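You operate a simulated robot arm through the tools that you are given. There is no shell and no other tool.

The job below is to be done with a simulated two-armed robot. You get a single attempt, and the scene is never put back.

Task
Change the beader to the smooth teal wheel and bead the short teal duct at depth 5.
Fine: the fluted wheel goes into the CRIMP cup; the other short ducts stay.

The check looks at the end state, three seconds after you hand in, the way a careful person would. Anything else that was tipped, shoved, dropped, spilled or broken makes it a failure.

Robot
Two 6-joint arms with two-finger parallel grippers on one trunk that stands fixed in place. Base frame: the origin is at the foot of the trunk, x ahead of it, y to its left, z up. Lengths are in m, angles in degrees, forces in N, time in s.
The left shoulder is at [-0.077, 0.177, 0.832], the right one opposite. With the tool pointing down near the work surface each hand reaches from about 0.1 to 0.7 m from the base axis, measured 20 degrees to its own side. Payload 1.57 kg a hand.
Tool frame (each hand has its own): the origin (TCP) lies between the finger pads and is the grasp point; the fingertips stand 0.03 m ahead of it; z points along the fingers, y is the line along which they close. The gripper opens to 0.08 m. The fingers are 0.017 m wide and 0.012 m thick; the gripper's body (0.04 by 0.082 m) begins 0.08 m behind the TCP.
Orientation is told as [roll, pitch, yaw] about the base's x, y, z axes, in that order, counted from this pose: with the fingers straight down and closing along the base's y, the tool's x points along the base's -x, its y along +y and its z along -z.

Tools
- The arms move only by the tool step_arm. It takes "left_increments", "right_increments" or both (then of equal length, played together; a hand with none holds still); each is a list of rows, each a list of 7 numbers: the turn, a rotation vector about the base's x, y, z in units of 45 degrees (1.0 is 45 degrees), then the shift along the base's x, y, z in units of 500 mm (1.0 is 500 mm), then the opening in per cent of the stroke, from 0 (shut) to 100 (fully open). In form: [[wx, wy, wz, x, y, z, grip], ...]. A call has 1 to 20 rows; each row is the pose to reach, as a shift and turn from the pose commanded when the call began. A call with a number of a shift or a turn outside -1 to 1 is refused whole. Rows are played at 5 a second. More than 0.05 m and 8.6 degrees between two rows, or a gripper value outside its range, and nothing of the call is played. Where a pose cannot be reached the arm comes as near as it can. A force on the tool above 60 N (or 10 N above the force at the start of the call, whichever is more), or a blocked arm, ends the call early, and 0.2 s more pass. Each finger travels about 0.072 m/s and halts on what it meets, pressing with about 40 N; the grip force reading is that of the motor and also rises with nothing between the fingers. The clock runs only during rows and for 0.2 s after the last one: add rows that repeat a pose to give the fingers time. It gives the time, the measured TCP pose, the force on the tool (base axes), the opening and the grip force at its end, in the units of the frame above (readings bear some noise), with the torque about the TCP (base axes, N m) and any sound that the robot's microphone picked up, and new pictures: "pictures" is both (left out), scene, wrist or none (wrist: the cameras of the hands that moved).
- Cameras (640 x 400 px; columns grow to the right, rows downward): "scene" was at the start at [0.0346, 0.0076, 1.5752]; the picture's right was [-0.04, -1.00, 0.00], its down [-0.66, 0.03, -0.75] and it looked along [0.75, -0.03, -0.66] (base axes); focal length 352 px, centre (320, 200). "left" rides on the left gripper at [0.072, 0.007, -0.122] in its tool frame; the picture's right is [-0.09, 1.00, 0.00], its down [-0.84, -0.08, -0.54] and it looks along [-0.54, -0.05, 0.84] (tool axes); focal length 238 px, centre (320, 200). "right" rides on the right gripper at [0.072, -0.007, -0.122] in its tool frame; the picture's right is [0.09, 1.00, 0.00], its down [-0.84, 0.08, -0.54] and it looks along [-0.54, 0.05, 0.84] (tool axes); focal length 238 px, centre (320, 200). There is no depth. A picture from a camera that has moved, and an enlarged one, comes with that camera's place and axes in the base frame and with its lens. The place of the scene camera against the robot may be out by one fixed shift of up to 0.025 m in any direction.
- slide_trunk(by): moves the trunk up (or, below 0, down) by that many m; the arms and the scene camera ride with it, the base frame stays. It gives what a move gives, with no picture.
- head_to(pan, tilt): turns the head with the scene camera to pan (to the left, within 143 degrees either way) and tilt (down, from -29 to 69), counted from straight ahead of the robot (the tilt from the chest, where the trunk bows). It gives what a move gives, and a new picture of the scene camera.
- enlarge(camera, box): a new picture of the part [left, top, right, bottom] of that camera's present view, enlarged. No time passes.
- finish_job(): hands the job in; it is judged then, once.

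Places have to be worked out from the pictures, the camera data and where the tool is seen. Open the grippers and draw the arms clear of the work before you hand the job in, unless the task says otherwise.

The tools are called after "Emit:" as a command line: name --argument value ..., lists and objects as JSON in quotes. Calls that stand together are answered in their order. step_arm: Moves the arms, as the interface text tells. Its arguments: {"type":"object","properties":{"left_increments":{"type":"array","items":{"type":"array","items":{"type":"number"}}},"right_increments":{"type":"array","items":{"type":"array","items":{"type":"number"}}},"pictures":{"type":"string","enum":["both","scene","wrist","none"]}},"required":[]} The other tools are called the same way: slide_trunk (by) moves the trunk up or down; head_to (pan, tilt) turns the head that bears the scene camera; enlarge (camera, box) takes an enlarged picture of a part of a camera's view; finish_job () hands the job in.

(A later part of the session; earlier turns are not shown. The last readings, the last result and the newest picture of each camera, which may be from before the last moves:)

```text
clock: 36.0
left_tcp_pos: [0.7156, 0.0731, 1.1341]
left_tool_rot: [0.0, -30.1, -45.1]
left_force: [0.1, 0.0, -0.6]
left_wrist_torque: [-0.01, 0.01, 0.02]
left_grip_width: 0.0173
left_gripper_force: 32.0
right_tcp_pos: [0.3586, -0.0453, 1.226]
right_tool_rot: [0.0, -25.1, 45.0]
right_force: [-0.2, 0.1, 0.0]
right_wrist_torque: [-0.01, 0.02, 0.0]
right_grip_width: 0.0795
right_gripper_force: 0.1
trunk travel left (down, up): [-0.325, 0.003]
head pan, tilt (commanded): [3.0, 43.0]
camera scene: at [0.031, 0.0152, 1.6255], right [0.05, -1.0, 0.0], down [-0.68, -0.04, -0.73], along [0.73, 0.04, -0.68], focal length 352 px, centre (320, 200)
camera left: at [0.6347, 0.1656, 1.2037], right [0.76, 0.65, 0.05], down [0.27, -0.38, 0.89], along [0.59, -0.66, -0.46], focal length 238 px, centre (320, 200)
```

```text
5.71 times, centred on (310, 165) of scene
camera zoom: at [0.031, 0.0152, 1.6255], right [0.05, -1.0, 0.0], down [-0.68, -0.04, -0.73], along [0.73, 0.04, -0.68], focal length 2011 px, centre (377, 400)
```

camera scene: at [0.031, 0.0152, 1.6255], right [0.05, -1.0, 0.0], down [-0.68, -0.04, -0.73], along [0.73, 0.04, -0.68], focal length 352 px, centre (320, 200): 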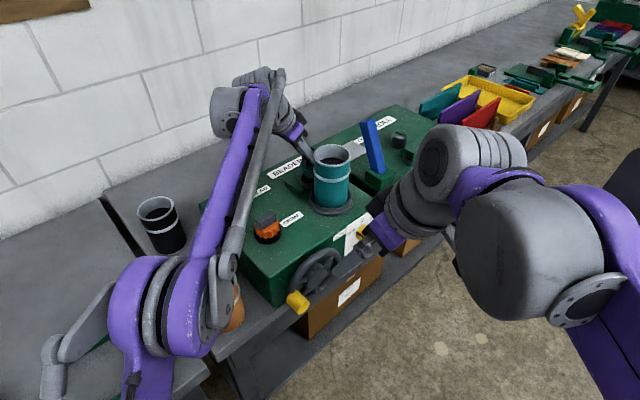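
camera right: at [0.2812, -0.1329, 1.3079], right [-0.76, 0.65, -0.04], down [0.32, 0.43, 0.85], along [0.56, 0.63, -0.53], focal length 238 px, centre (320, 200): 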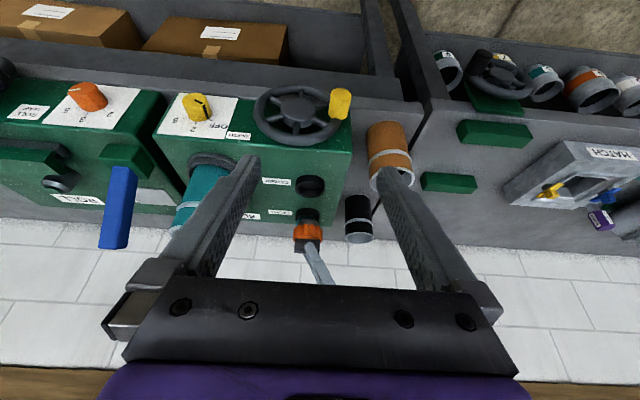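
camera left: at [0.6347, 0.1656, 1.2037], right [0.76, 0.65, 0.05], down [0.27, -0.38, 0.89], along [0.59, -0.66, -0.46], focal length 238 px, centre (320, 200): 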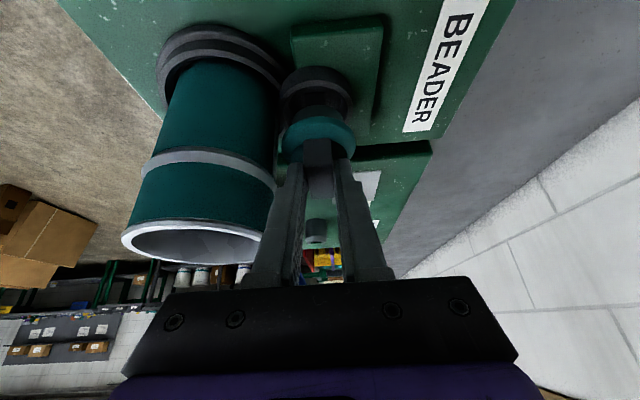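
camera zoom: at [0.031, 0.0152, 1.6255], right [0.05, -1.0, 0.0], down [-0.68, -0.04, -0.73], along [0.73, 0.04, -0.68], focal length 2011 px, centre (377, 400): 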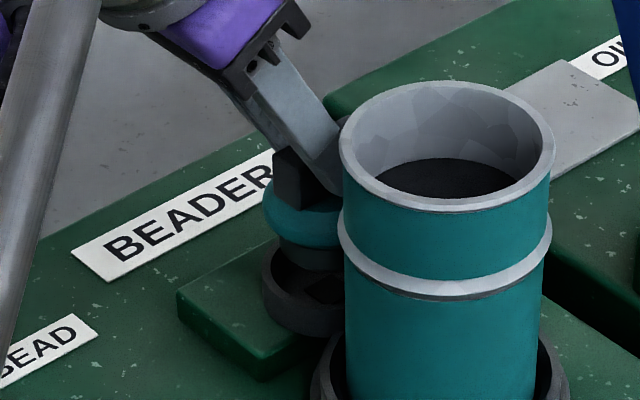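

Aligned to about a millimetre. I'll descend into the recess with a 0.7 mm correction.

Emit:
step_arm --left_increments '[[0, 0, 0, -0.001, -0.001, -0.01, 0], [0, 0, 0, -0.001, -0.001, -0.02, 0], [0, 0, 0, -0.001, -0.001, -0.028, 0], [0, 0, 0, -0.001, -0.001, -0.034, 0], [0, 0, 0, -0.001, -0.001, -0.034, 0]]' --pictures "wrist"

Emit:
enlarge --camera "left" --box '[250, 60, 390, 190]'

Emit:
enlarge --camera "scene" --box '[270, 130, 350, 200]'

```text
clock: 37.2
left_tcp_pos: [0.7162, 0.0718, 1.116]
left_tool_rot: [0.0, -30.0, -45.0]
left_force: [-0.3, 0.1, -0.4]
left_wrist_torque: [-0.01, 0.0, -0.01]
left_grip_width: 0.017
left_gripper_force: 31.9
right_tcp_pos: [0.358, -0.0456, 1.2266]
right_tool_rot: [0.0, -25.0, 45.1]
right_force: [-0.3, 0.3, -0.5]
right_wrist_torque: [0.0, -0.01, 0.0]
right_grip_width: 0.0798
right_gripper_force: 0.1
trunk travel left (down, up): [-0.325, 0.003]
head pan, tilt (commanded): [3.0, 43.0]
camera left: at [0.6339, 0.1653, 1.1865], right [0.76, 0.65, 0.05], down [0.27, -0.38, 0.89], along [0.59, -0.66, -0.46], focal length 238 px, centre (320, 200)
```

left: 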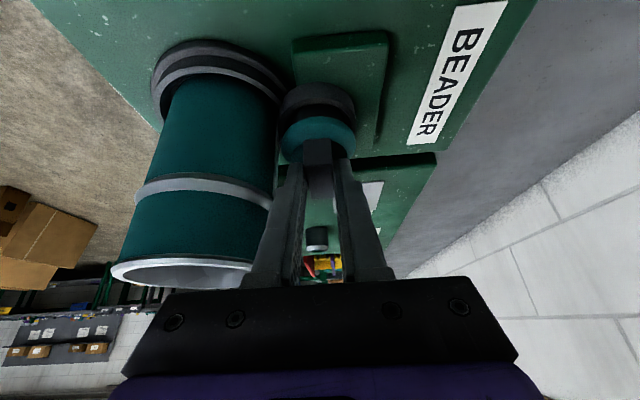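

```text
3.08 times, centred on (320, 125) of left
camera zoom: at [0.6339, 0.1653, 1.1865], right [0.76, 0.65, 0.05], down [0.27, -0.38, 0.89], along [0.59, -0.66, -0.46], focal length 733 px, centre (320, 431)
```

zoom: 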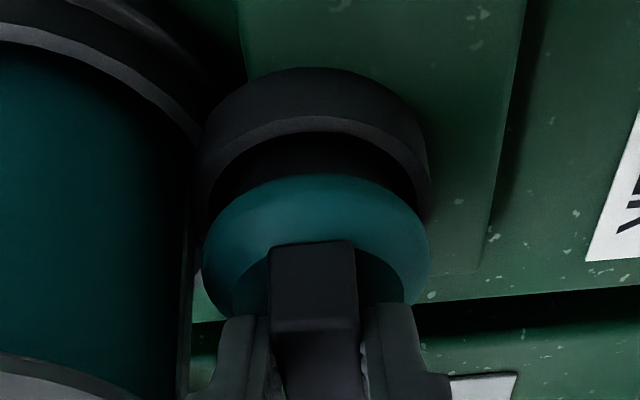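

```text
5.71 times, centred on (310, 165) of scene
camera zoom: at [0.0311, 0.0152, 1.6255], right [0.05, -1.0, 0.0], down [-0.68, -0.04, -0.73], along [0.73, 0.04, -0.68], focal length 2011 px, centre (377, 400)
```

zoom: 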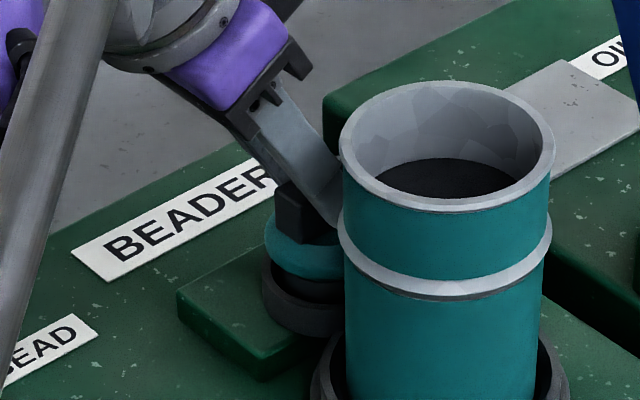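

The hub has entered the recess and the force is still near zero. I'll continue in 2 mm steps until it seats.

Emit:
step_arm --left_increments '[[0, 0, 0, 0, 0, -0.004, 0], [0, 0, 0, 0, 0, -0.008, 0], [0, 0, 0, 0, 0, -0.008, 0]]' --pictures "wrist"

Emit:
enlarge --camera "left" --box '[250, 60, 390, 190]'

```text
clock: 38.0
left_tcp_pos: [0.7155, 0.0723, 1.1114]
left_tool_rot: [0.1, -29.9, -45.0]
left_force: [-0.5, -0.3, -0.8]
left_wrist_torque: [-0.02, 0.02, 0.01]
left_grip_width: 0.0173
left_gripper_force: 32.0
right_tcp_pos: [0.3596, -0.0452, 1.2261]
right_tool_rot: [0.1, -25.1, 45.0]
right_force: [-0.3, 0.5, -0.3]
right_wrist_torque: [-0.01, -0.02, -0.04]
right_grip_width: 0.08
right_gripper_force: 0.0
trunk travel left (down, up): [-0.325, 0.003]
head pan, tilt (commanded): [3.0, 43.0]
camera left: at [0.6337, 0.1655, 1.1826], right [0.76, 0.65, 0.05], down [0.27, -0.38, 0.89], along [0.59, -0.66, -0.46], focal length 238 px, centre (320, 200)
```

left: 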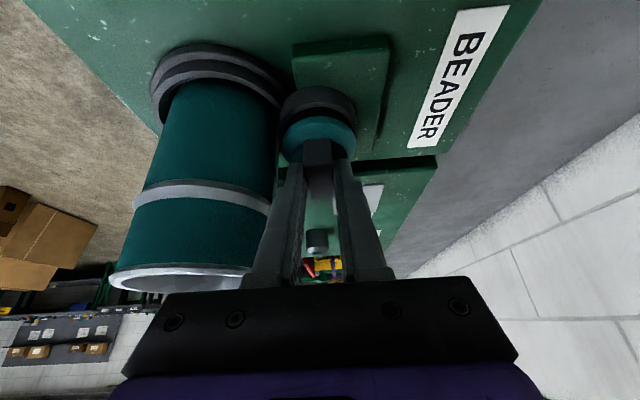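

```text
3.08 times, centred on (320, 125) of left
camera zoom: at [0.6337, 0.1655, 1.1826], right [0.76, 0.65, 0.05], down [0.27, -0.38, 0.89], along [0.59, -0.66, -0.46], focal length 733 px, centre (320, 431)
```

zoom: 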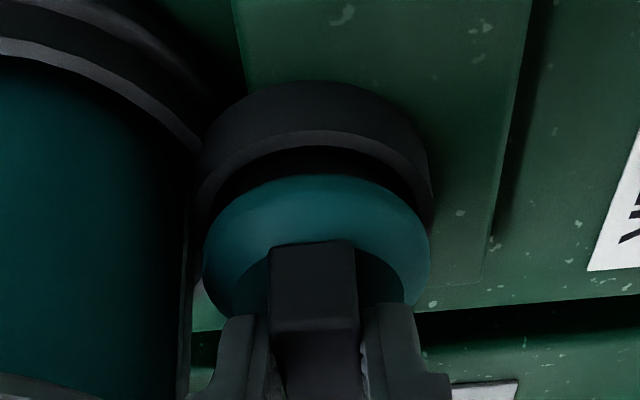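

Emit:
step_arm --left_increments '[[0, 0, 0, 0, 0, -0.003, 0], [0, 0, 0, 0, 0, -0.006, 0], [0, 0, 0, 0, 0, -0.006, 0]]' --pictures "wrist"

Emit:
enlarge --camera "left" --box '[250, 60, 390, 190]'

```text
clock: 38.8
left_tcp_pos: [0.7152, 0.0728, 1.1096]
left_tool_rot: [0.0, -30.0, -44.9]
left_force: [0.6, 1.3, 4.5]
left_wrist_torque: [-0.06, -0.13, 0.05]
left_grip_width: 0.0171
left_gripper_force: 32.1
right_tcp_pos: [0.358, -0.0468, 1.2269]
right_tool_rot: [0.0, -25.1, 45.1]
right_force: [-0.3, 1.0, -0.1]
right_wrist_torque: [-0.02, -0.02, -0.06]
right_grip_width: 0.08
right_gripper_force: 0.0
trunk travel left (down, up): [-0.325, 0.003]
head pan, tilt (commanded): [3.0, 43.0]
camera left: at [0.6332, 0.1658, 1.1798], right [0.76, 0.65, 0.05], down [0.27, -0.38, 0.89], along [0.59, -0.66, -0.46], focal length 238 px, centre (320, 200)
```

left: 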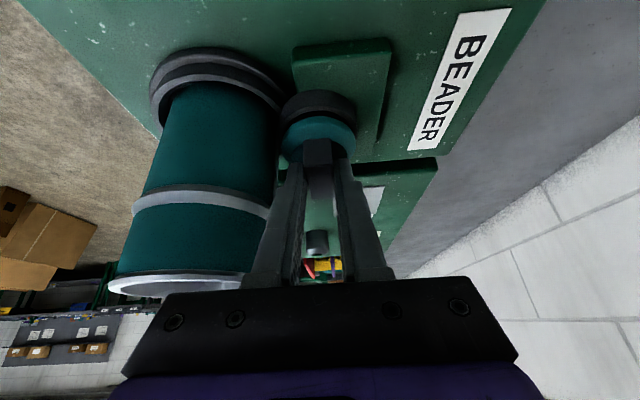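

```text
3.08 times, centred on (320, 125) of left
camera zoom: at [0.6332, 0.1658, 1.1798], right [0.76, 0.65, 0.05], down [0.27, -0.38, 0.89], along [0.59, -0.66, -0.46], focal length 733 px, centre (320, 431)
```

zoom: 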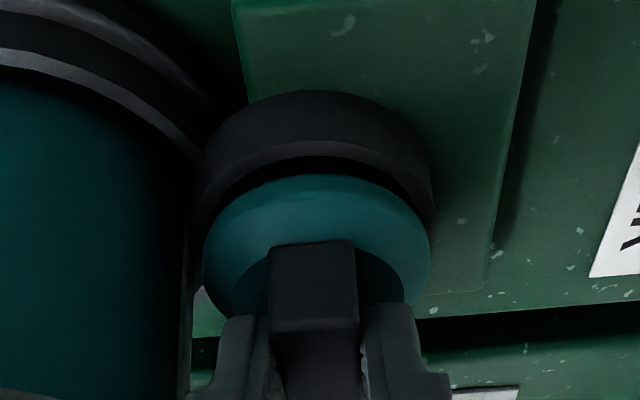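

Contact of about 5 N arrives at z = 1.1096, right where I predicted the seat. I'll press 1 mm more to confirm it's fully seated.

Emit:
step_arm --left_increments '[[0, 0, 0, 0, 0, -0.001, 0], [0, 0, 0, 0, 0, -0.002, 0], [0, 0, 0, 0, 0, -0.002, 0]]' --pictures "none"

```text
clock: 39.6
left_tcp_pos: [0.7143, 0.0733, 1.1103]
left_tool_rot: [0.2, -30.1, -45.0]
left_force: [6.8, 2.3, 18.1]
left_wrist_torque: [-0.09, -0.4, 0.06]
left_grip_width: 0.0173
left_gripper_force: 32.1
right_tcp_pos: [0.3577, -0.0459, 1.2261]
right_tool_rot: [0.0, -25.1, 45.1]
right_force: [-0.3, 0.2, -0.3]
right_wrist_torque: [0.01, -0.01, -0.02]
right_grip_width: 0.08
right_gripper_force: 0.2
trunk travel left (down, up): [-0.325, 0.003]
head pan, tilt (commanded): [3.0, 43.0]
```

The seat is firm at 18 N. I'll ease off, open to 26 mm because the duct is close, and withdraw along the tool axis.

Emit:
step_arm --left_increments '[[0, 0, 0, 0, 0, 0.002, 0], [0, 0, 0, 0, 0, 0.003, 33], [0, 0, 0, 0, 0, 0.003, 33], [0, 0, 0, 0, 0, 0.003, 33], [0, 0, 0, -0.01, 0.01, 0.027, 33], [0, 0, 0, -0.02, 0.02, 0.052, 33], [0, 0, 0, -0.035, 0.035, 0.09, 33]]' --pictures "both"

Emit:
enlarge --camera "left" --box '[230, 20, 400, 190]'

Emit:
enlarge --camera "scene" --box '[240, 130, 380, 240]'

```text
clock: 41.2
left_tcp_pos: [0.6979, 0.0897, 1.1534]
left_tool_rot: [0.1, -30.0, -45.0]
left_force: [0.4, 0.5, 0.0]
left_wrist_torque: [0.0, 0.01, -0.01]
left_grip_width: 0.0265
left_gripper_force: 0.1
right_tcp_pos: [0.3571, -0.0452, 1.2264]
right_tool_rot: [-0.1, -25.0, 45.0]
right_force: [0.8, 0.3, 0.4]
right_wrist_torque: [0.0, 0.01, -0.01]
right_grip_width: 0.08
right_gripper_force: 0.1
trunk travel left (down, up): [-0.325, 0.003]
head pan, tilt (commanded): [3.0, 43.0]
camera scene: at [0.0304, 0.0154, 1.6255], right [0.05, -1.0, 0.0], down [-0.68, -0.04, -0.73], along [0.73, 0.04, -0.68], focal length 352 px, centre (320, 200)
camera left: at [0.6168, 0.1835, 1.2236], right [0.76, 0.65, 0.05], down [0.27, -0.38, 0.89], along [0.59, -0.66, -0.46], focal length 238 px, centre (320, 200)
```

scene: 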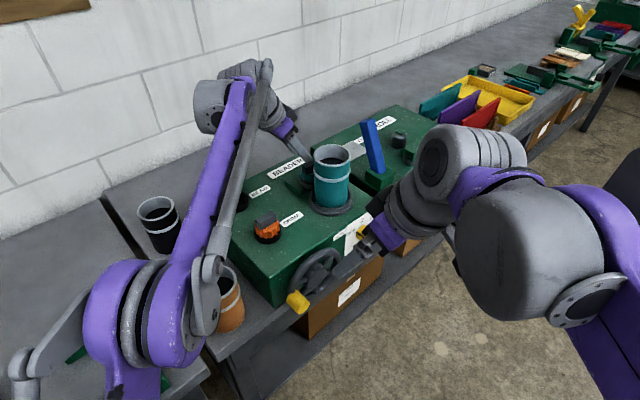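
left: 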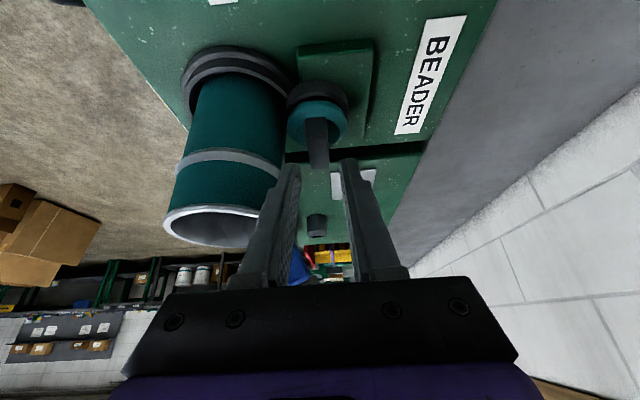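

```text
2.35 times, centred on (315, 105) of left
camera zoom: at [0.6168, 0.1835, 1.2236], right [0.76, 0.65, 0.05], down [0.27, -0.38, 0.89], along [0.59, -0.66, -0.46], focal length 561 px, centre (332, 424)
```

zoom: 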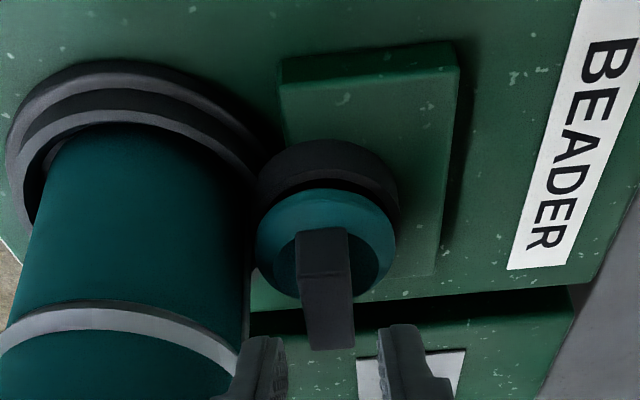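

```text
3.64 times, centred on (310, 185) of scene
camera zoom: at [0.0304, 0.0154, 1.6255], right [0.05, -1.0, 0.0], down [-0.68, -0.04, -0.73], along [0.73, 0.04, -0.68], focal length 1280 px, centre (356, 254)
```

zoom: 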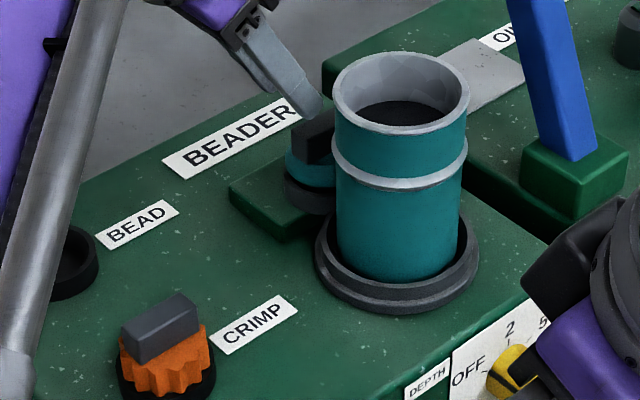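

The teal wheel is on the spindle and the fluted wheel is in the CRIMP cup. Next come the knob and handwheel; I'll back the left hand away to a spot where it can watch, and zoom the right camera onto the front panel.

Emit:
step_arm --left_increments '[[0, 0, 0, -0.02, 0.02, 0.04, 33], [0, 0, 0, -0.07, 0.07, 0.06, 33], [0, 0, 0, -0.12, 0.12, 0.06, 33], [0, 0, 0, -0.17, 0.17, 0.06, 33], [0, 0, 0, -0.22, 0.22, 0.06, 60], [0, 0, 0, -0.27, 0.27, 0.06, 80], [0, 0, 0, -0.3, 0.3, 0.06, 100]]' --pictures "both"

Emit:
enlarge --camera "right" --box '[140, 50, 380, 200]'

Emit:
enlarge --camera "right" --box '[145, 70, 245, 150]'

```text
clock: 42.8
left_tcp_pos: [0.5471, 0.2419, 1.1832]
left_tool_rot: [0.1, -30.0, -45.0]
left_force: [1.2, 0.7, 0.1]
left_wrist_torque: [0.01, -0.02, 0.03]
left_grip_width: 0.08
left_gripper_force: 0.1
right_tcp_pos: [0.3573, -0.0456, 1.2264]
right_tool_rot: [0.0, -25.0, 45.0]
right_force: [-1.1, -0.1, -0.4]
right_wrist_torque: [-0.07, -0.01, -0.01]
right_grip_width: 0.0801
right_gripper_force: 0.0
trunk travel left (down, up): [-0.325, 0.003]
head pan, tilt (commanded): [3.0, 43.0]
camera scene: at [0.0306, 0.0154, 1.6255], right [0.05, -1.0, 0.0], down [-0.68, -0.04, -0.73], along [0.73, 0.04, -0.68], focal length 352 px, centre (320, 200)
camera left: at [0.4652, 0.3345, 1.2533], right [0.76, 0.65, 0.05], down [0.27, -0.38, 0.89], along [0.59, -0.66, -0.46], focal length 238 px, centre (320, 200)
```

scene: 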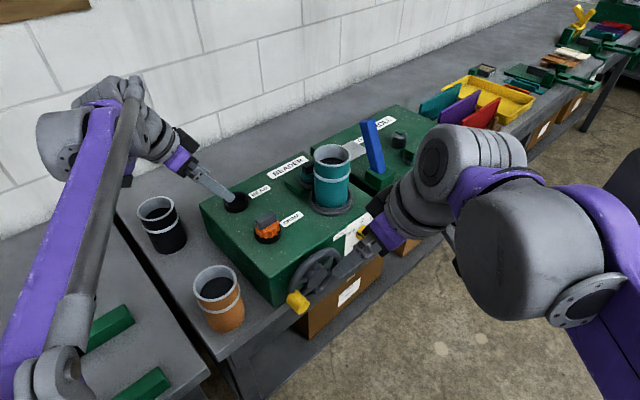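
left: 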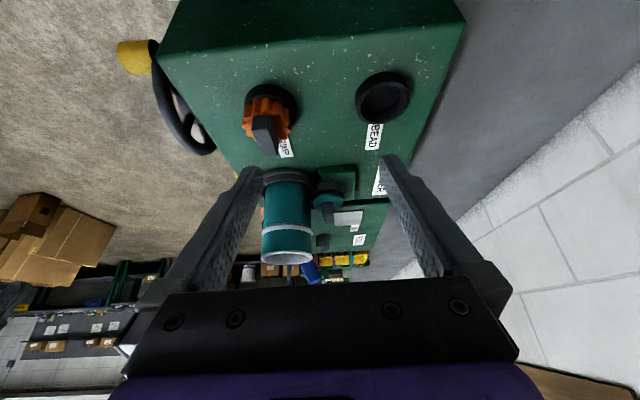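

```text
2.67 times, centred on (260, 125) of right
camera zoom: at [0.2815, -0.1327, 1.308], right [-0.76, 0.65, -0.04], down [0.32, 0.43, 0.85], along [0.56, 0.63, -0.53], focal length 636 px, centre (480, 400)
```

zoom: 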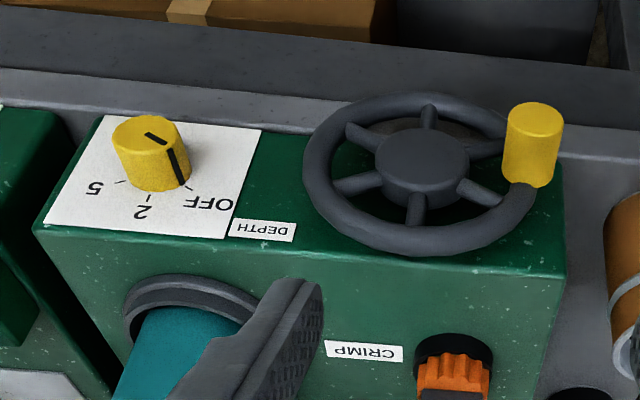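

```text
5.00 times, centred on (195, 110) of right
camera zoom: at [0.2815, -0.1327, 1.308], right [-0.76, 0.65, -0.04], down [0.32, 0.43, 0.85], along [0.56, 0.63, -0.53], focal length 1192 px, centre (945, 650)
```

zoom: 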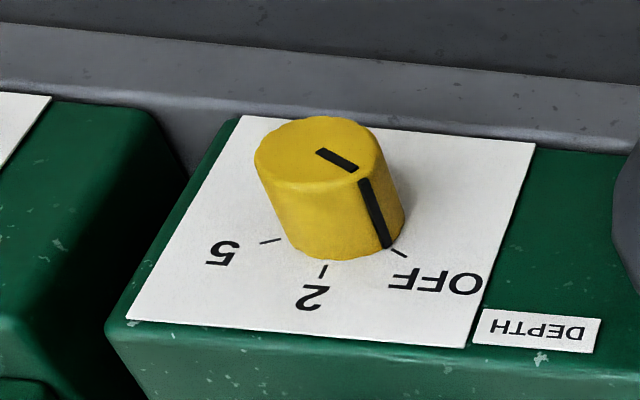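

Triangulating the tick marks puts the knob axis through (0.639, -0.067, 0.9575). OFF is at -60°, 2 at 0° and 5 at +60°, so I need 120° clockwise seen from the front. I'll bring the right hand round in front of the panel and tilt it towards horizontal.

Emit:
step_arm --right_increments '[[0.0884, -0.0884, 0, 0.03, -0.046, -0.03, 100], [0.1768, -0.1768, 0, 0.06, -0.092, -0.07, 100], [0.2652, -0.2652, 0, 0.09, -0.139, -0.12, 100], [0.3536, -0.3536, 0, 0.12, -0.185, -0.17, 100], [0.442, -0.442, 0, 0.15, -0.231, -0.22, 100], [0.5303, -0.5303, 0, 0.18, -0.277, -0.27, 100], [0.6187, -0.6187, 0, 0.21, -0.324, -0.31, 100], [0.707, -0.707, 0, 0.244, -0.37, -0.353, 100]]' --pictures "both"

```text
clock: 44.6
left_tcp_pos: [0.5479, 0.2394, 1.1822]
left_tool_rot: [0.0, -29.9, -45.0]
left_force: [0.0, -0.9, -0.3]
left_wrist_torque: [0.04, -0.01, 0.0]
left_grip_width: 0.0802
left_gripper_force: 0.1
right_tcp_pos: [0.4823, -0.2318, 1.0491]
right_tool_rot: [0.2, -70.1, 44.8]
right_force: [0.2, -0.1, -0.8]
right_wrist_torque: [-0.05, -0.03, 0.0]
right_grip_width: 0.0798
right_gripper_force: 0.0
trunk travel left (down, up): [-0.325, 0.003]
head pan, tilt (commanded): [3.0, 43.0]
camera scene: at [0.0325, 0.0136, 1.6255], right [0.05, -1.0, 0.0], down [-0.68, -0.03, -0.73], along [0.73, 0.04, -0.68], focal length 352 px, centre (320, 200)
camera right: at [0.3898, -0.3351, 1.0236], right [-0.73, 0.68, -0.09], down [-0.21, -0.11, 0.97], along [0.65, 0.72, 0.22], focal length 238 px, centre (320, 200)
```

scene: 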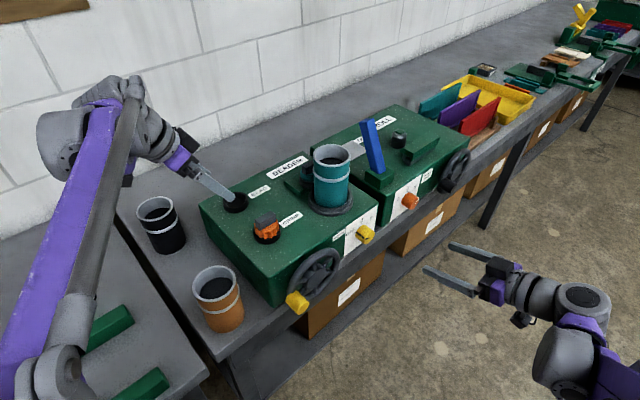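
right: 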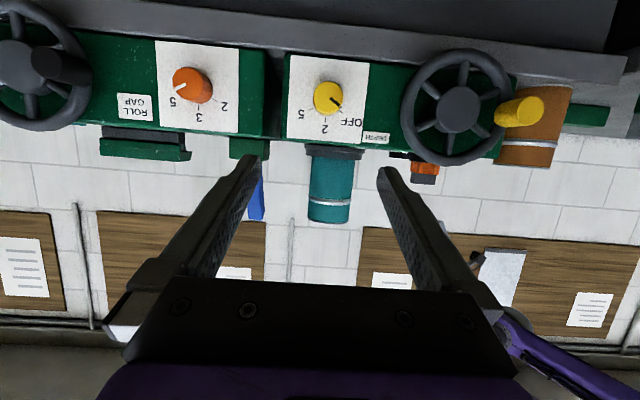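

Excellent view of the front panel, upside down. I'll zoom in on the knob and the handwheel.

Emit:
enlarge --camera "right" --box '[275, 50, 395, 150]'

Emit:
enlarge --camera "right" --box '[390, 30, 590, 190]'

```text
4.00 times, centred on (335, 100) of right
camera zoom: at [0.3898, -0.3351, 1.0236], right [-0.73, 0.68, -0.09], down [-0.21, -0.11, 0.97], along [0.65, 0.72, 0.22], focal length 953 px, centre (260, 600)
```

zoom: 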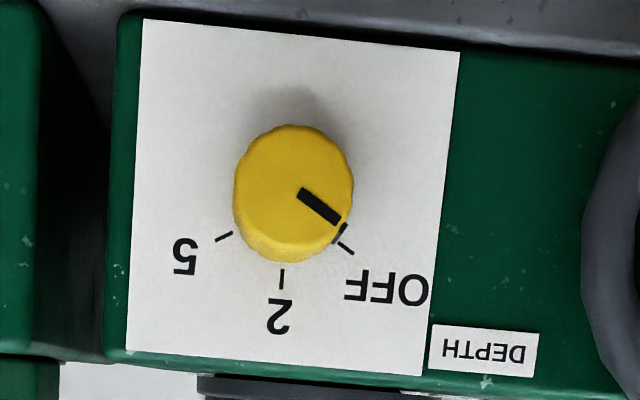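

```text
2.50 times, centred on (490, 110) of right
camera zoom: at [0.3898, -0.3351, 1.0236], right [-0.73, 0.68, -0.09], down [-0.21, -0.11, 0.97], along [0.65, 0.72, 0.22], focal length 596 px, centre (-105, 425)
```

zoom: 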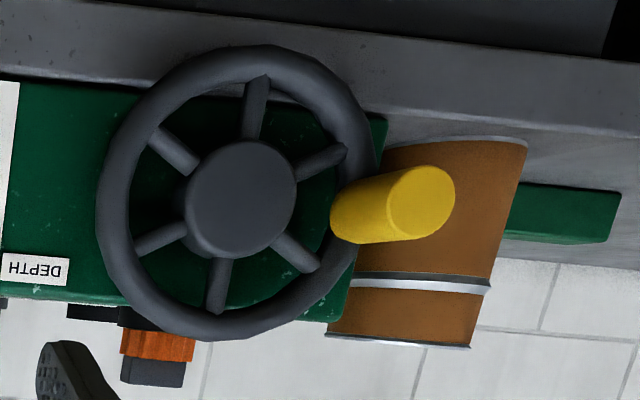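

The handwheel is centred near ℓ = 0.328 along the machine, z = 0.963, with the crank handle at 9 o'clock on a radius of about 0.0625 m. Knob first: I'll bring the right tool fully horizontal and line it up in front of the knob.

Emit:
step_arm --right_increments '[[0.0629, -0.0629, 0, 0.02, 0.02, -0.05, 100], [0.1257, -0.1257, 0, 0.04, 0.045, -0.1, 90], [0.1886, -0.1886, 0, 0.07, 0.08, -0.14, 75], [0.2514, -0.2514, 0, 0.11, 0.125, -0.17, 75], [0.3143, -0.3143, 0, 0.144, 0.16, -0.184, 75], [0.3143, -0.3143, 0, 0.144, 0.16, -0.184, 75]]' --pictures "both"

Emit:
enlarge --camera "right" --box '[230, 20, 410, 170]'

```text
clock: 46.0
left_tcp_pos: [0.5471, 0.2424, 1.1827]
left_tool_rot: [0.0, -30.0, -45.0]
left_force: [0.7, -0.1, 0.2]
left_wrist_torque: [-0.01, 0.06, 0.04]
left_grip_width: 0.08
left_gripper_force: 0.0
right_tcp_pos: [0.5511, -0.1489, 0.9587]
right_tool_rot: [175.1, -89.8, -130.0]
right_force: [-0.8, -0.5, 0.5]
right_wrist_torque: [-0.01, -0.03, 0.03]
right_grip_width: 0.0599
right_gripper_force: 0.2
trunk travel left (down, up): [-0.325, 0.003]
head pan, tilt (commanded): [3.0, 43.0]
camera scene: at [0.0306, 0.015, 1.6255], right [0.05, -1.0, 0.0], down [-0.68, -0.04, -0.73], along [0.73, 0.04, -0.68], focal length 352 px, centre (320, 200)
camera right: at [0.4722, -0.2396, 0.8873], right [-0.7, 0.7, -0.09], down [-0.44, -0.33, 0.84], along [0.56, 0.63, 0.54], focal length 238 px, centre (320, 200)
```

scene: 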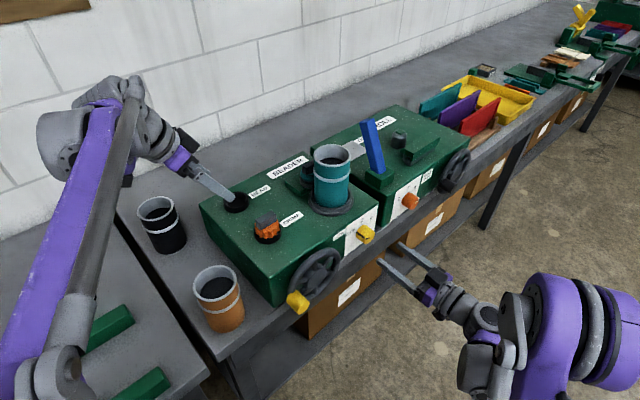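
right: 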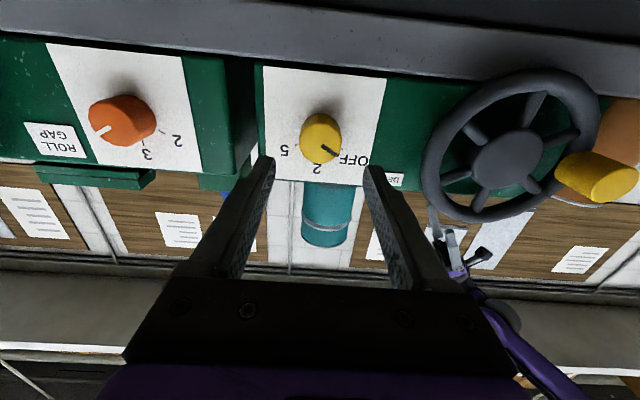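

```text
2.67 times, centred on (320, 95) of right
camera zoom: at [0.4722, -0.2396, 0.8873], right [-0.7, 0.7, -0.09], down [-0.44, -0.33, 0.84], along [0.56, 0.63, 0.54], focal length 636 px, centre (320, 480)
```

zoom: 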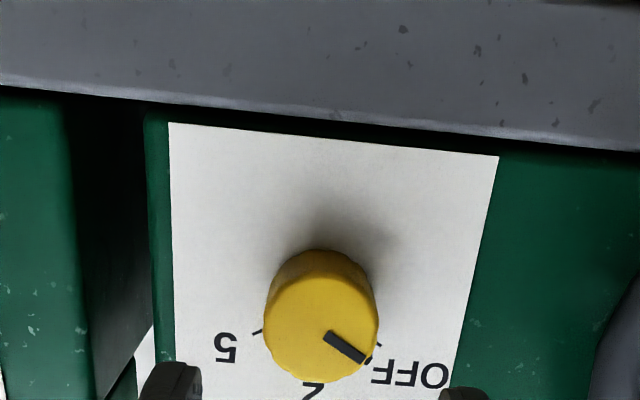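

The tool axis is within 2–3 mm of the knob's. I'll raise it 2 mm and pre-roll the hand -60° so the knob turn stays symmetric for the wrist.

Emit:
step_arm --right_increments '[[-0.118, -0.118, 0, 0, 0, 0.001, 75], [-0.236, -0.236, 0, 0, 0, 0.002, 75], [-0.354, -0.354, 0, 0, 0, 0.004, 75], [-0.471, -0.471, 0, 0, 0, 0.004, 75], [-0.589, -0.589, 0, 0, 0, 0.004, 75], [-0.707, -0.707, 0, 0, 0, 0.004, 75], [-0.825, -0.825, 0, 0, 0, 0.004, 75], [-0.943, -0.943, 0, 0, 0, 0.004, 75], [-0.943, -0.943, 0, 0, 0, 0.004, 75]]' --pictures "both"

Emit:
enlarge --camera "right" --box '[230, 20, 410, 170]'

```text
clock: 48.0
left_tcp_pos: [0.5479, 0.2418, 1.1832]
left_tool_rot: [0.0, -29.9, -45.0]
left_force: [-0.7, -0.3, 0.2]
left_wrist_torque: [0.01, -0.02, 0.0]
left_grip_width: 0.08
left_gripper_force: 0.2
right_tcp_pos: [0.5524, -0.1516, 0.9597]
right_tool_rot: [-90.0, -29.9, 135.0]
right_force: [0.4, 1.0, 0.3]
right_wrist_torque: [-0.02, 0.02, 0.0]
right_grip_width: 0.0599
right_gripper_force: 0.0
trunk travel left (down, up): [-0.325, 0.003]
head pan, tilt (commanded): [3.0, 43.0]
camera scene: at [0.0309, 0.0152, 1.6255], right [0.05, -1.0, 0.0], down [-0.68, -0.04, -0.73], along [0.73, 0.04, -0.68], focal length 352 px, centre (320, 200)
camera right: at [0.5141, -0.2833, 0.9314], right [-0.29, 0.29, -0.91], down [-0.92, 0.16, 0.35], along [0.25, 0.94, 0.23], focal length 238 px, centre (320, 200)
```

scene: 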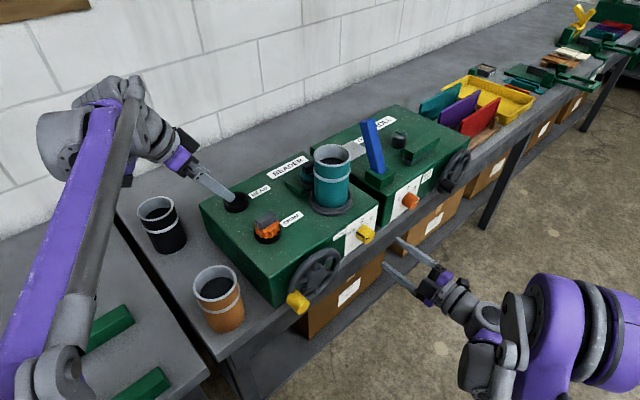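
right: 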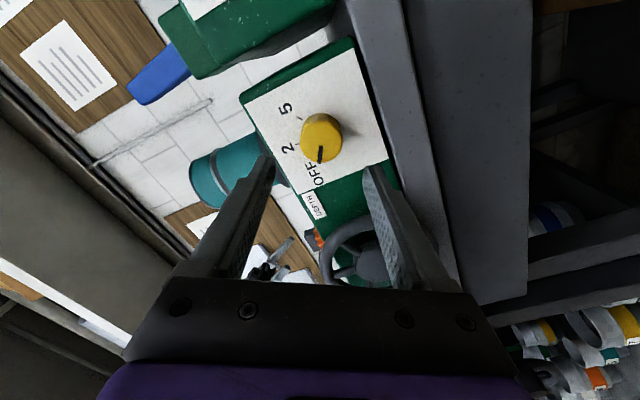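

```text
2.67 times, centred on (320, 95) of right
camera zoom: at [0.5141, -0.2833, 0.9314], right [-0.29, 0.29, -0.91], down [-0.92, 0.16, 0.35], along [0.25, 0.94, 0.23], focal length 636 px, centre (320, 480)
```

zoom: 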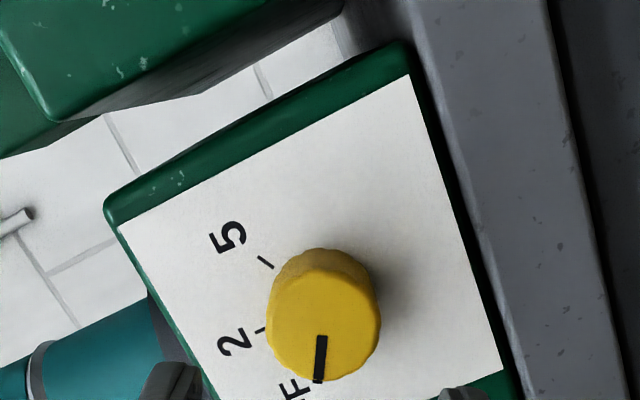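

The knob face is within about a millimetre of the tool axis. I'll advance so the fingertips overlap the knob by roughly 20 mm, stopping about 10 mm short of the plate.

Emit:
step_arm --right_increments '[[0, 0, 0, 0.03, 0.03, -0.001, 75], [0, 0, 0, 0.06, 0.06, -0.002, 75], [0, 0, 0, 0.09, 0.09, -0.002, 75], [0, 0, 0, 0.1146, 0.1146, -0.002, 75], [0, 0, 0, 0.1146, 0.1146, -0.002, 75]]' --pictures "both"

Emit:
enlarge --camera "right" --box '[230, 50, 410, 200]'

Emit:
enlarge --camera "scene" --box '[310, 190, 450, 300]'

```text
clock: 49.2
left_tcp_pos: [0.5477, 0.2418, 1.1821]
left_tool_rot: [0.0, -30.0, -44.9]
left_force: [-0.1, 0.0, 0.0]
left_wrist_torque: [-0.02, -0.01, -0.02]
left_grip_width: 0.0801
left_gripper_force: 0.0
right_tcp_pos: [0.6085, -0.0922, 0.9584]
right_tool_rot: [-90.0, -30.1, 135.0]
right_force: [-0.8, -0.5, -0.2]
right_wrist_torque: [0.0, 0.01, -0.03]
right_grip_width: 0.0599
right_gripper_force: 0.0
trunk travel left (down, up): [-0.325, 0.003]
head pan, tilt (commanded): [3.0, 43.0]
camera scene: at [0.0307, 0.0151, 1.6255], right [0.05, -1.0, 0.0], down [-0.68, -0.04, -0.73], along [0.73, 0.04, -0.68], focal length 352 px, centre (320, 200)
camera right: at [0.5705, -0.2254, 0.9299], right [-0.3, 0.3, -0.91], down [-0.92, 0.16, 0.35], along [0.25, 0.94, 0.23], focal length 238 px, centre (320, 200)
```

scene: 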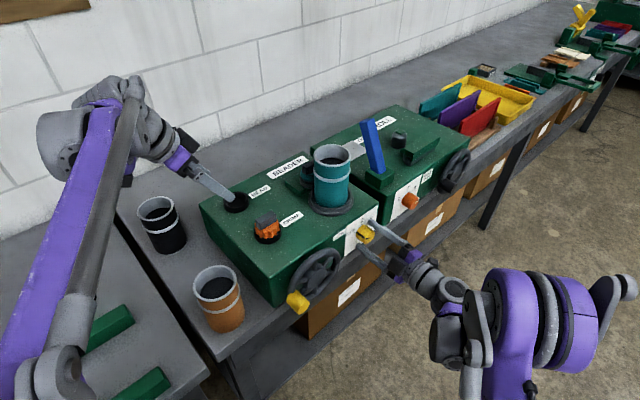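
right: 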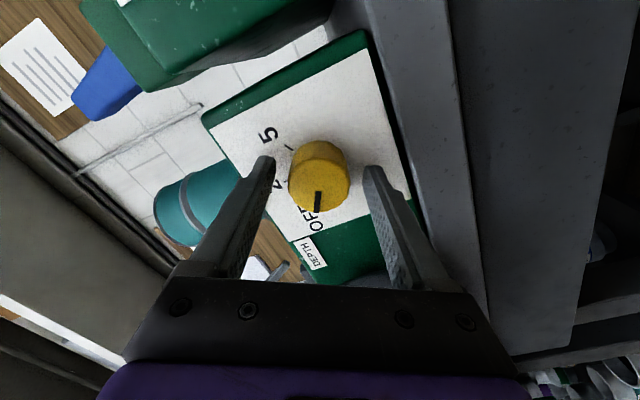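

```text
2.67 times, centred on (320, 125) of right
camera zoom: at [0.5705, -0.2254, 0.9299], right [-0.3, 0.3, -0.91], down [-0.92, 0.16, 0.35], along [0.25, 0.94, 0.23], focal length 636 px, centre (320, 400)
```

zoom: 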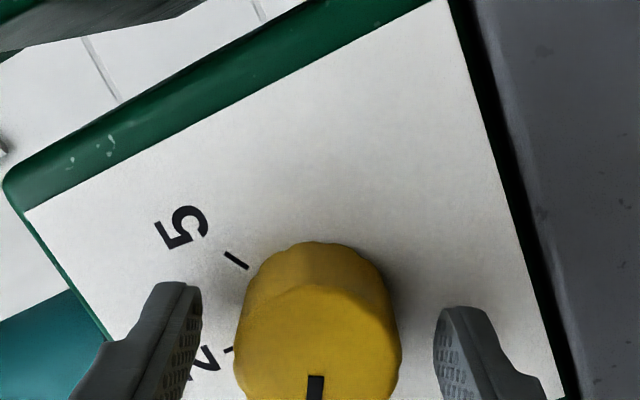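

```text
3.64 times, centred on (380, 245) of scene
camera zoom: at [0.0307, 0.0151, 1.6255], right [0.05, -1.0, 0.0], down [-0.68, -0.04, -0.73], along [0.73, 0.04, -0.68], focal length 1280 px, centre (102, 36)
```

zoom: 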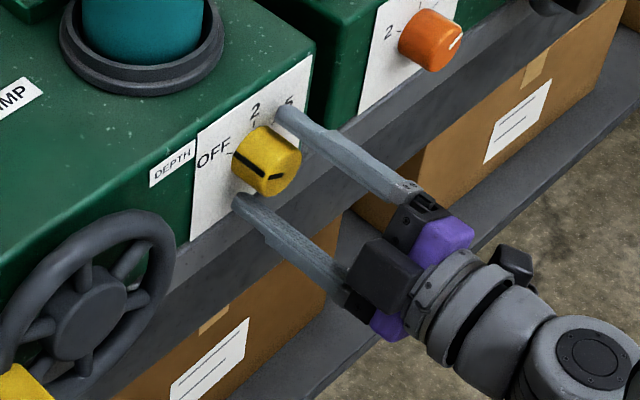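

The knob is centred between the fingers. Closing on it.

Emit:
step_arm --right_increments '[[0, 0, 0, 0, 0, 0, 50], [0, 0, 0, 0, 0, 0, 0], [0, 0, 0, 0, 0, 0, 0], [0, 0, 0, 0, 0, 0, 0]]' --pictures "wrist"

Emit:
enlarge --camera "right" --box '[230, 50, 410, 200]'

```text
clock: 50.2
left_tcp_pos: [0.5477, 0.2415, 1.1821]
left_tool_rot: [-0.1, -30.0, -45.0]
left_force: [0.3, -0.2, 0.6]
left_wrist_torque: [0.02, 0.0, -0.03]
left_grip_width: 0.0797
left_gripper_force: 0.0
right_tcp_pos: [0.6086, -0.0938, 0.9592]
right_tool_rot: [-90.1, -29.9, 135.0]
right_force: [6.1, 1.1, 8.4]
right_wrist_torque: [0.21, -0.19, -0.12]
right_grip_width: 0.039
right_gripper_force: 44.5
trunk travel left (down, up): [-0.325, 0.003]
head pan, tilt (commanded): [3.0, 43.0]
camera right: at [0.5707, -0.2255, 0.9302], right [-0.3, 0.3, -0.91], down [-0.92, 0.16, 0.35], along [0.25, 0.94, 0.23], focal length 238 px, centre (320, 200)
```

right: 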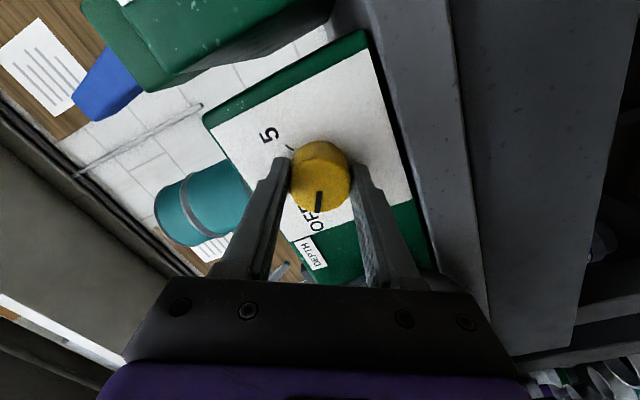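

```text
2.67 times, centred on (320, 125) of right
camera zoom: at [0.5707, -0.2255, 0.9302], right [-0.3, 0.3, -0.91], down [-0.92, 0.16, 0.35], along [0.25, 0.94, 0.23], focal length 636 px, centre (320, 400)
```

zoom: 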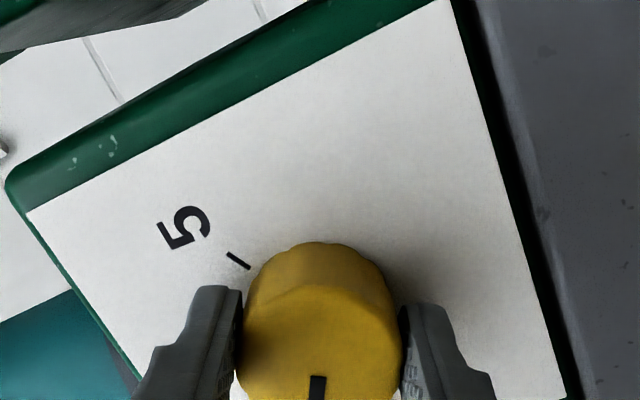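

Gripped at 39 mm. I'll shift about 1 mm to centre the load and turn the first 60° clockwise.

Emit:
step_arm --right_increments '[[0.0, 0.0, 0, 0.0007, -0.0007, 0.0018, 0], [0.0943, 0.0943, 0, 0.0007, -0.0007, 0.0018, 0], [0.1886, 0.1886, 0, 0.0007, -0.0007, 0.0018, 0], [0.2829, 0.2829, 0, 0.0007, -0.0007, 0.0018, 0], [0.3772, 0.3772, 0, 0.0007, -0.0007, 0.0018, 0], [0.4715, 0.4715, 0, 0.0007, -0.0007, 0.0018, 0], [0.5658, 0.5658, 0, 0.0007, -0.0007, 0.0018, 0], [0.6601, 0.6601, 0, 0.0007, -0.0007, 0.0018, 0], [0.7544, 0.7544, 0, 0.0007, -0.0007, 0.0018, 0], [0.8487, 0.8487, 0, 0.0007, -0.0007, 0.0018, 0], [0.943, 0.943, 0, 0.0007, -0.0007, 0.0018, 0]]' --pictures "both"

Emit:
enlarge --camera "right" --box '[230, 50, 410, 200]'

Emit:
enlarge --camera "scene" --box '[330, 200, 400, 270]'

```text
clock: 52.6
left_tcp_pos: [0.5467, 0.2408, 1.1813]
left_tool_rot: [-0.1, -29.9, -45.0]
left_force: [-0.6, 0.3, 0.4]
left_wrist_torque: [-0.01, 0.01, 0.04]
left_grip_width: 0.0801
left_gripper_force: 0.0
right_tcp_pos: [0.6086, -0.0922, 0.9587]
right_tool_rot: [-15.5, -89.9, 60.7]
right_force: [-30.0, 8.7, -29.8]
right_wrist_torque: [-0.54, 0.46, 1.03]
right_grip_width: 0.0392
right_gripper_force: 44.4
trunk travel left (down, up): [-0.325, 0.003]
head pan, tilt (commanded): [3.0, 43.0]
camera scene: at [0.0296, 0.0161, 1.6254], right [0.05, -1.0, 0.0], down [-0.68, -0.04, -0.73], along [0.73, 0.04, -0.68], focal length 352 px, centre (320, 200)
camera right: at [0.5287, -0.1837, 0.8889], right [-0.71, 0.7, -0.09], down [-0.44, -0.33, 0.84], along [0.56, 0.63, 0.54], focal length 238 px, centre (320, 200)
```

scene: 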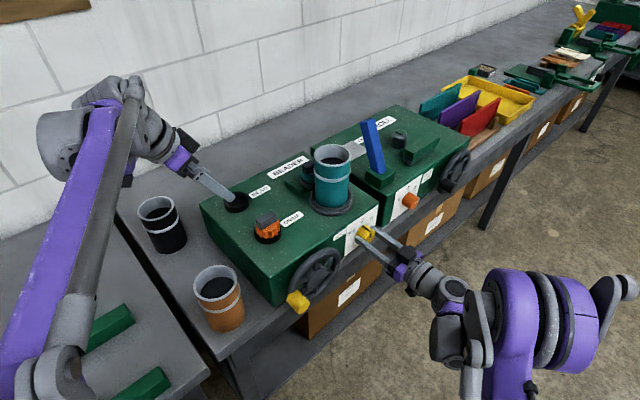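
right: 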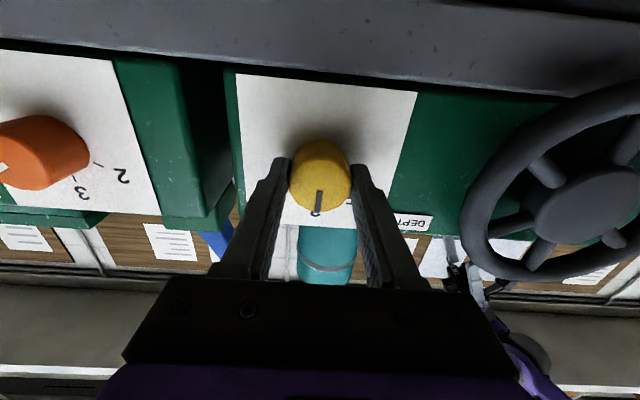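

```text
2.67 times, centred on (320, 125) of right
camera zoom: at [0.5287, -0.1837, 0.8889], right [-0.71, 0.7, -0.09], down [-0.44, -0.33, 0.84], along [0.56, 0.63, 0.54], focal length 636 px, centre (320, 400)
```

zoom: 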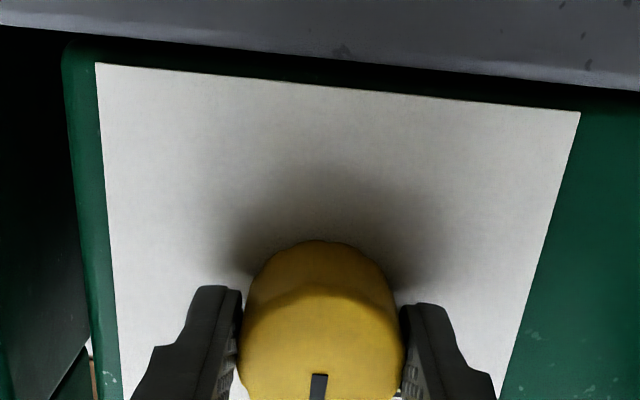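

```text
5.71 times, centred on (365, 235) of scene
camera zoom: at [0.0296, 0.0161, 1.6254], right [0.05, -1.0, 0.0], down [-0.68, -0.04, -0.73], along [0.73, 0.04, -0.68], focal length 2011 px, centre (63, 0)
```

zoom: 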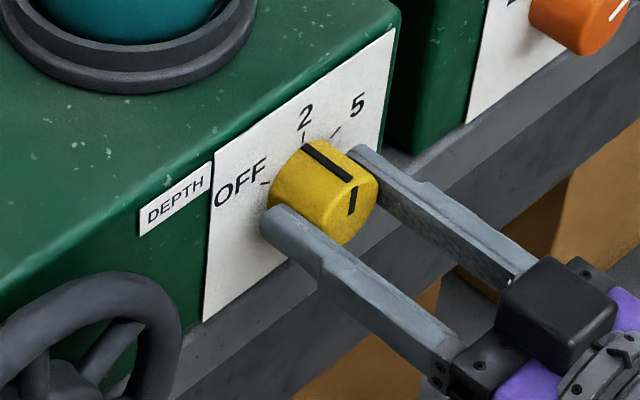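

The knob follows and its pointer is at 2, but there is about 40 N of side load from a small axis offset of about 2.8 mm. I'll relieve that before turning further.

Emit:
step_arm --right_increments '[[0, 0, 0, -0.0014, 0.0014, -0.002, 0], [0, 0, 0, -0.0028, 0.0028, -0.004, 0], [0, 0, 0, -0.0028, 0.0028, -0.004, 0]]' --pictures "none"

```text
clock: 53.4
left_tcp_pos: [0.5464, 0.242, 1.183]
left_tool_rot: [0.1, -30.0, -45.0]
left_force: [0.2, -0.7, 0.8]
left_wrist_torque: [0.0, -0.03, 0.0]
left_grip_width: 0.0796
left_gripper_force: 0.1
right_tcp_pos: [0.6083, -0.0918, 0.9593]
right_tool_rot: [-167.2, -89.9, -147.8]
right_force: [-15.0, 5.3, -7.8]
right_wrist_torque: [-0.84, 0.77, 0.75]
right_grip_width: 0.0391
right_gripper_force: 44.6
trunk travel left (down, up): [-0.325, 0.003]
head pan, tilt (commanded): [3.0, 43.0]
```

Emit:
step_arm --right_increments '[[0, 0, 0, -0.0017, 0.0017, -0.0012, 0], [0.0943, 0.0943, 0, -0.0021, 0.0021, -0.0012, 0], [0.1886, 0.1886, 0, -0.0025, 0.0025, -0.001, 0], [0.2829, 0.2829, 0, -0.0029, 0.0029, -0.001, 0], [0.3772, 0.3772, 0, -0.0033, 0.0033, -0.0008, 0], [0.4715, 0.4715, 0, -0.0037, 0.0037, -0.0006, 0], [0.4715, 0.4715, 0, -0.0037, 0.0037, -0.0006, 0]]' --pictures "scene"

Emit:
enlarge --camera "scene" --box '[330, 200, 400, 270]'

```text
clock: 55.0
left_tcp_pos: [0.5476, 0.2408, 1.1828]
left_tool_rot: [0.0, -30.0, -45.0]
left_force: [0.2, -0.2, -0.7]
left_wrist_torque: [-0.03, -0.03, 0.0]
left_grip_width: 0.0798
left_gripper_force: 0.0
right_tcp_pos: [0.6083, -0.0921, 0.9587]
right_tool_rot: [90.4, -59.8, -45.4]
right_force: [20.4, -4.9, 31.3]
right_wrist_torque: [0.38, -0.4, -0.23]
right_grip_width: 0.0392
right_gripper_force: 44.3
trunk travel left (down, up): [-0.325, 0.003]
head pan, tilt (commanded): [3.0, 43.0]
camera scene: at [0.0309, 0.0149, 1.6256], right [0.05, -1.0, 0.0], down [-0.68, -0.04, -0.73], along [0.73, 0.04, -0.68], focal length 352 px, centre (320, 200)
```

scene: 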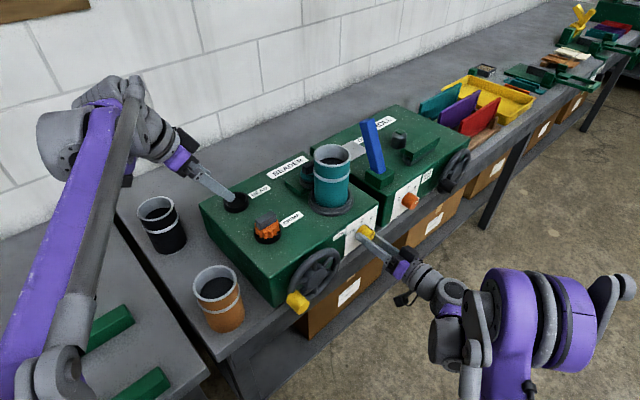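

```text
5.71 times, centred on (365, 235) of scene
camera zoom: at [0.0309, 0.0149, 1.6256], right [0.05, -1.0, 0.0], down [-0.68, -0.04, -0.73], along [0.73, 0.04, -0.68], focal length 2011 px, centre (63, 0)
```

zoom: 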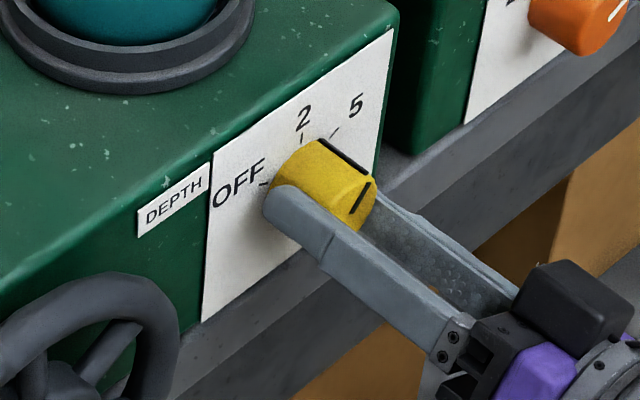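

The pointer is midway between 2 and 5, but the load has reversed. I'll relieve it and check.

Emit:
step_arm --right_increments '[[0, 0, 0, 0.0014, -0.0014, 0.0022, 0], [0, 0, 0, 0.0028, -0.0028, 0.0044, 0], [0, 0, 0, 0.0028, -0.0028, 0.0044, 0]]' --pictures "none"

```text
clock: 55.8
left_tcp_pos: [0.548, 0.2402, 1.1817]
left_tool_rot: [0.0, -29.9, -45.0]
left_force: [0.4, 0.0, 0.4]
left_wrist_torque: [0.03, 0.02, 0.0]
left_grip_width: 0.0798
left_gripper_force: 0.0
right_tcp_pos: [0.6071, -0.0905, 0.9576]
right_tool_rot: [89.7, -59.9, -44.8]
right_force: [0.1, -1.1, -5.3]
right_wrist_torque: [0.59, -0.57, -0.51]
right_grip_width: 0.0388
right_gripper_force: 43.6
trunk travel left (down, up): [-0.325, 0.003]
head pan, tilt (commanded): [3.0, 43.0]
```

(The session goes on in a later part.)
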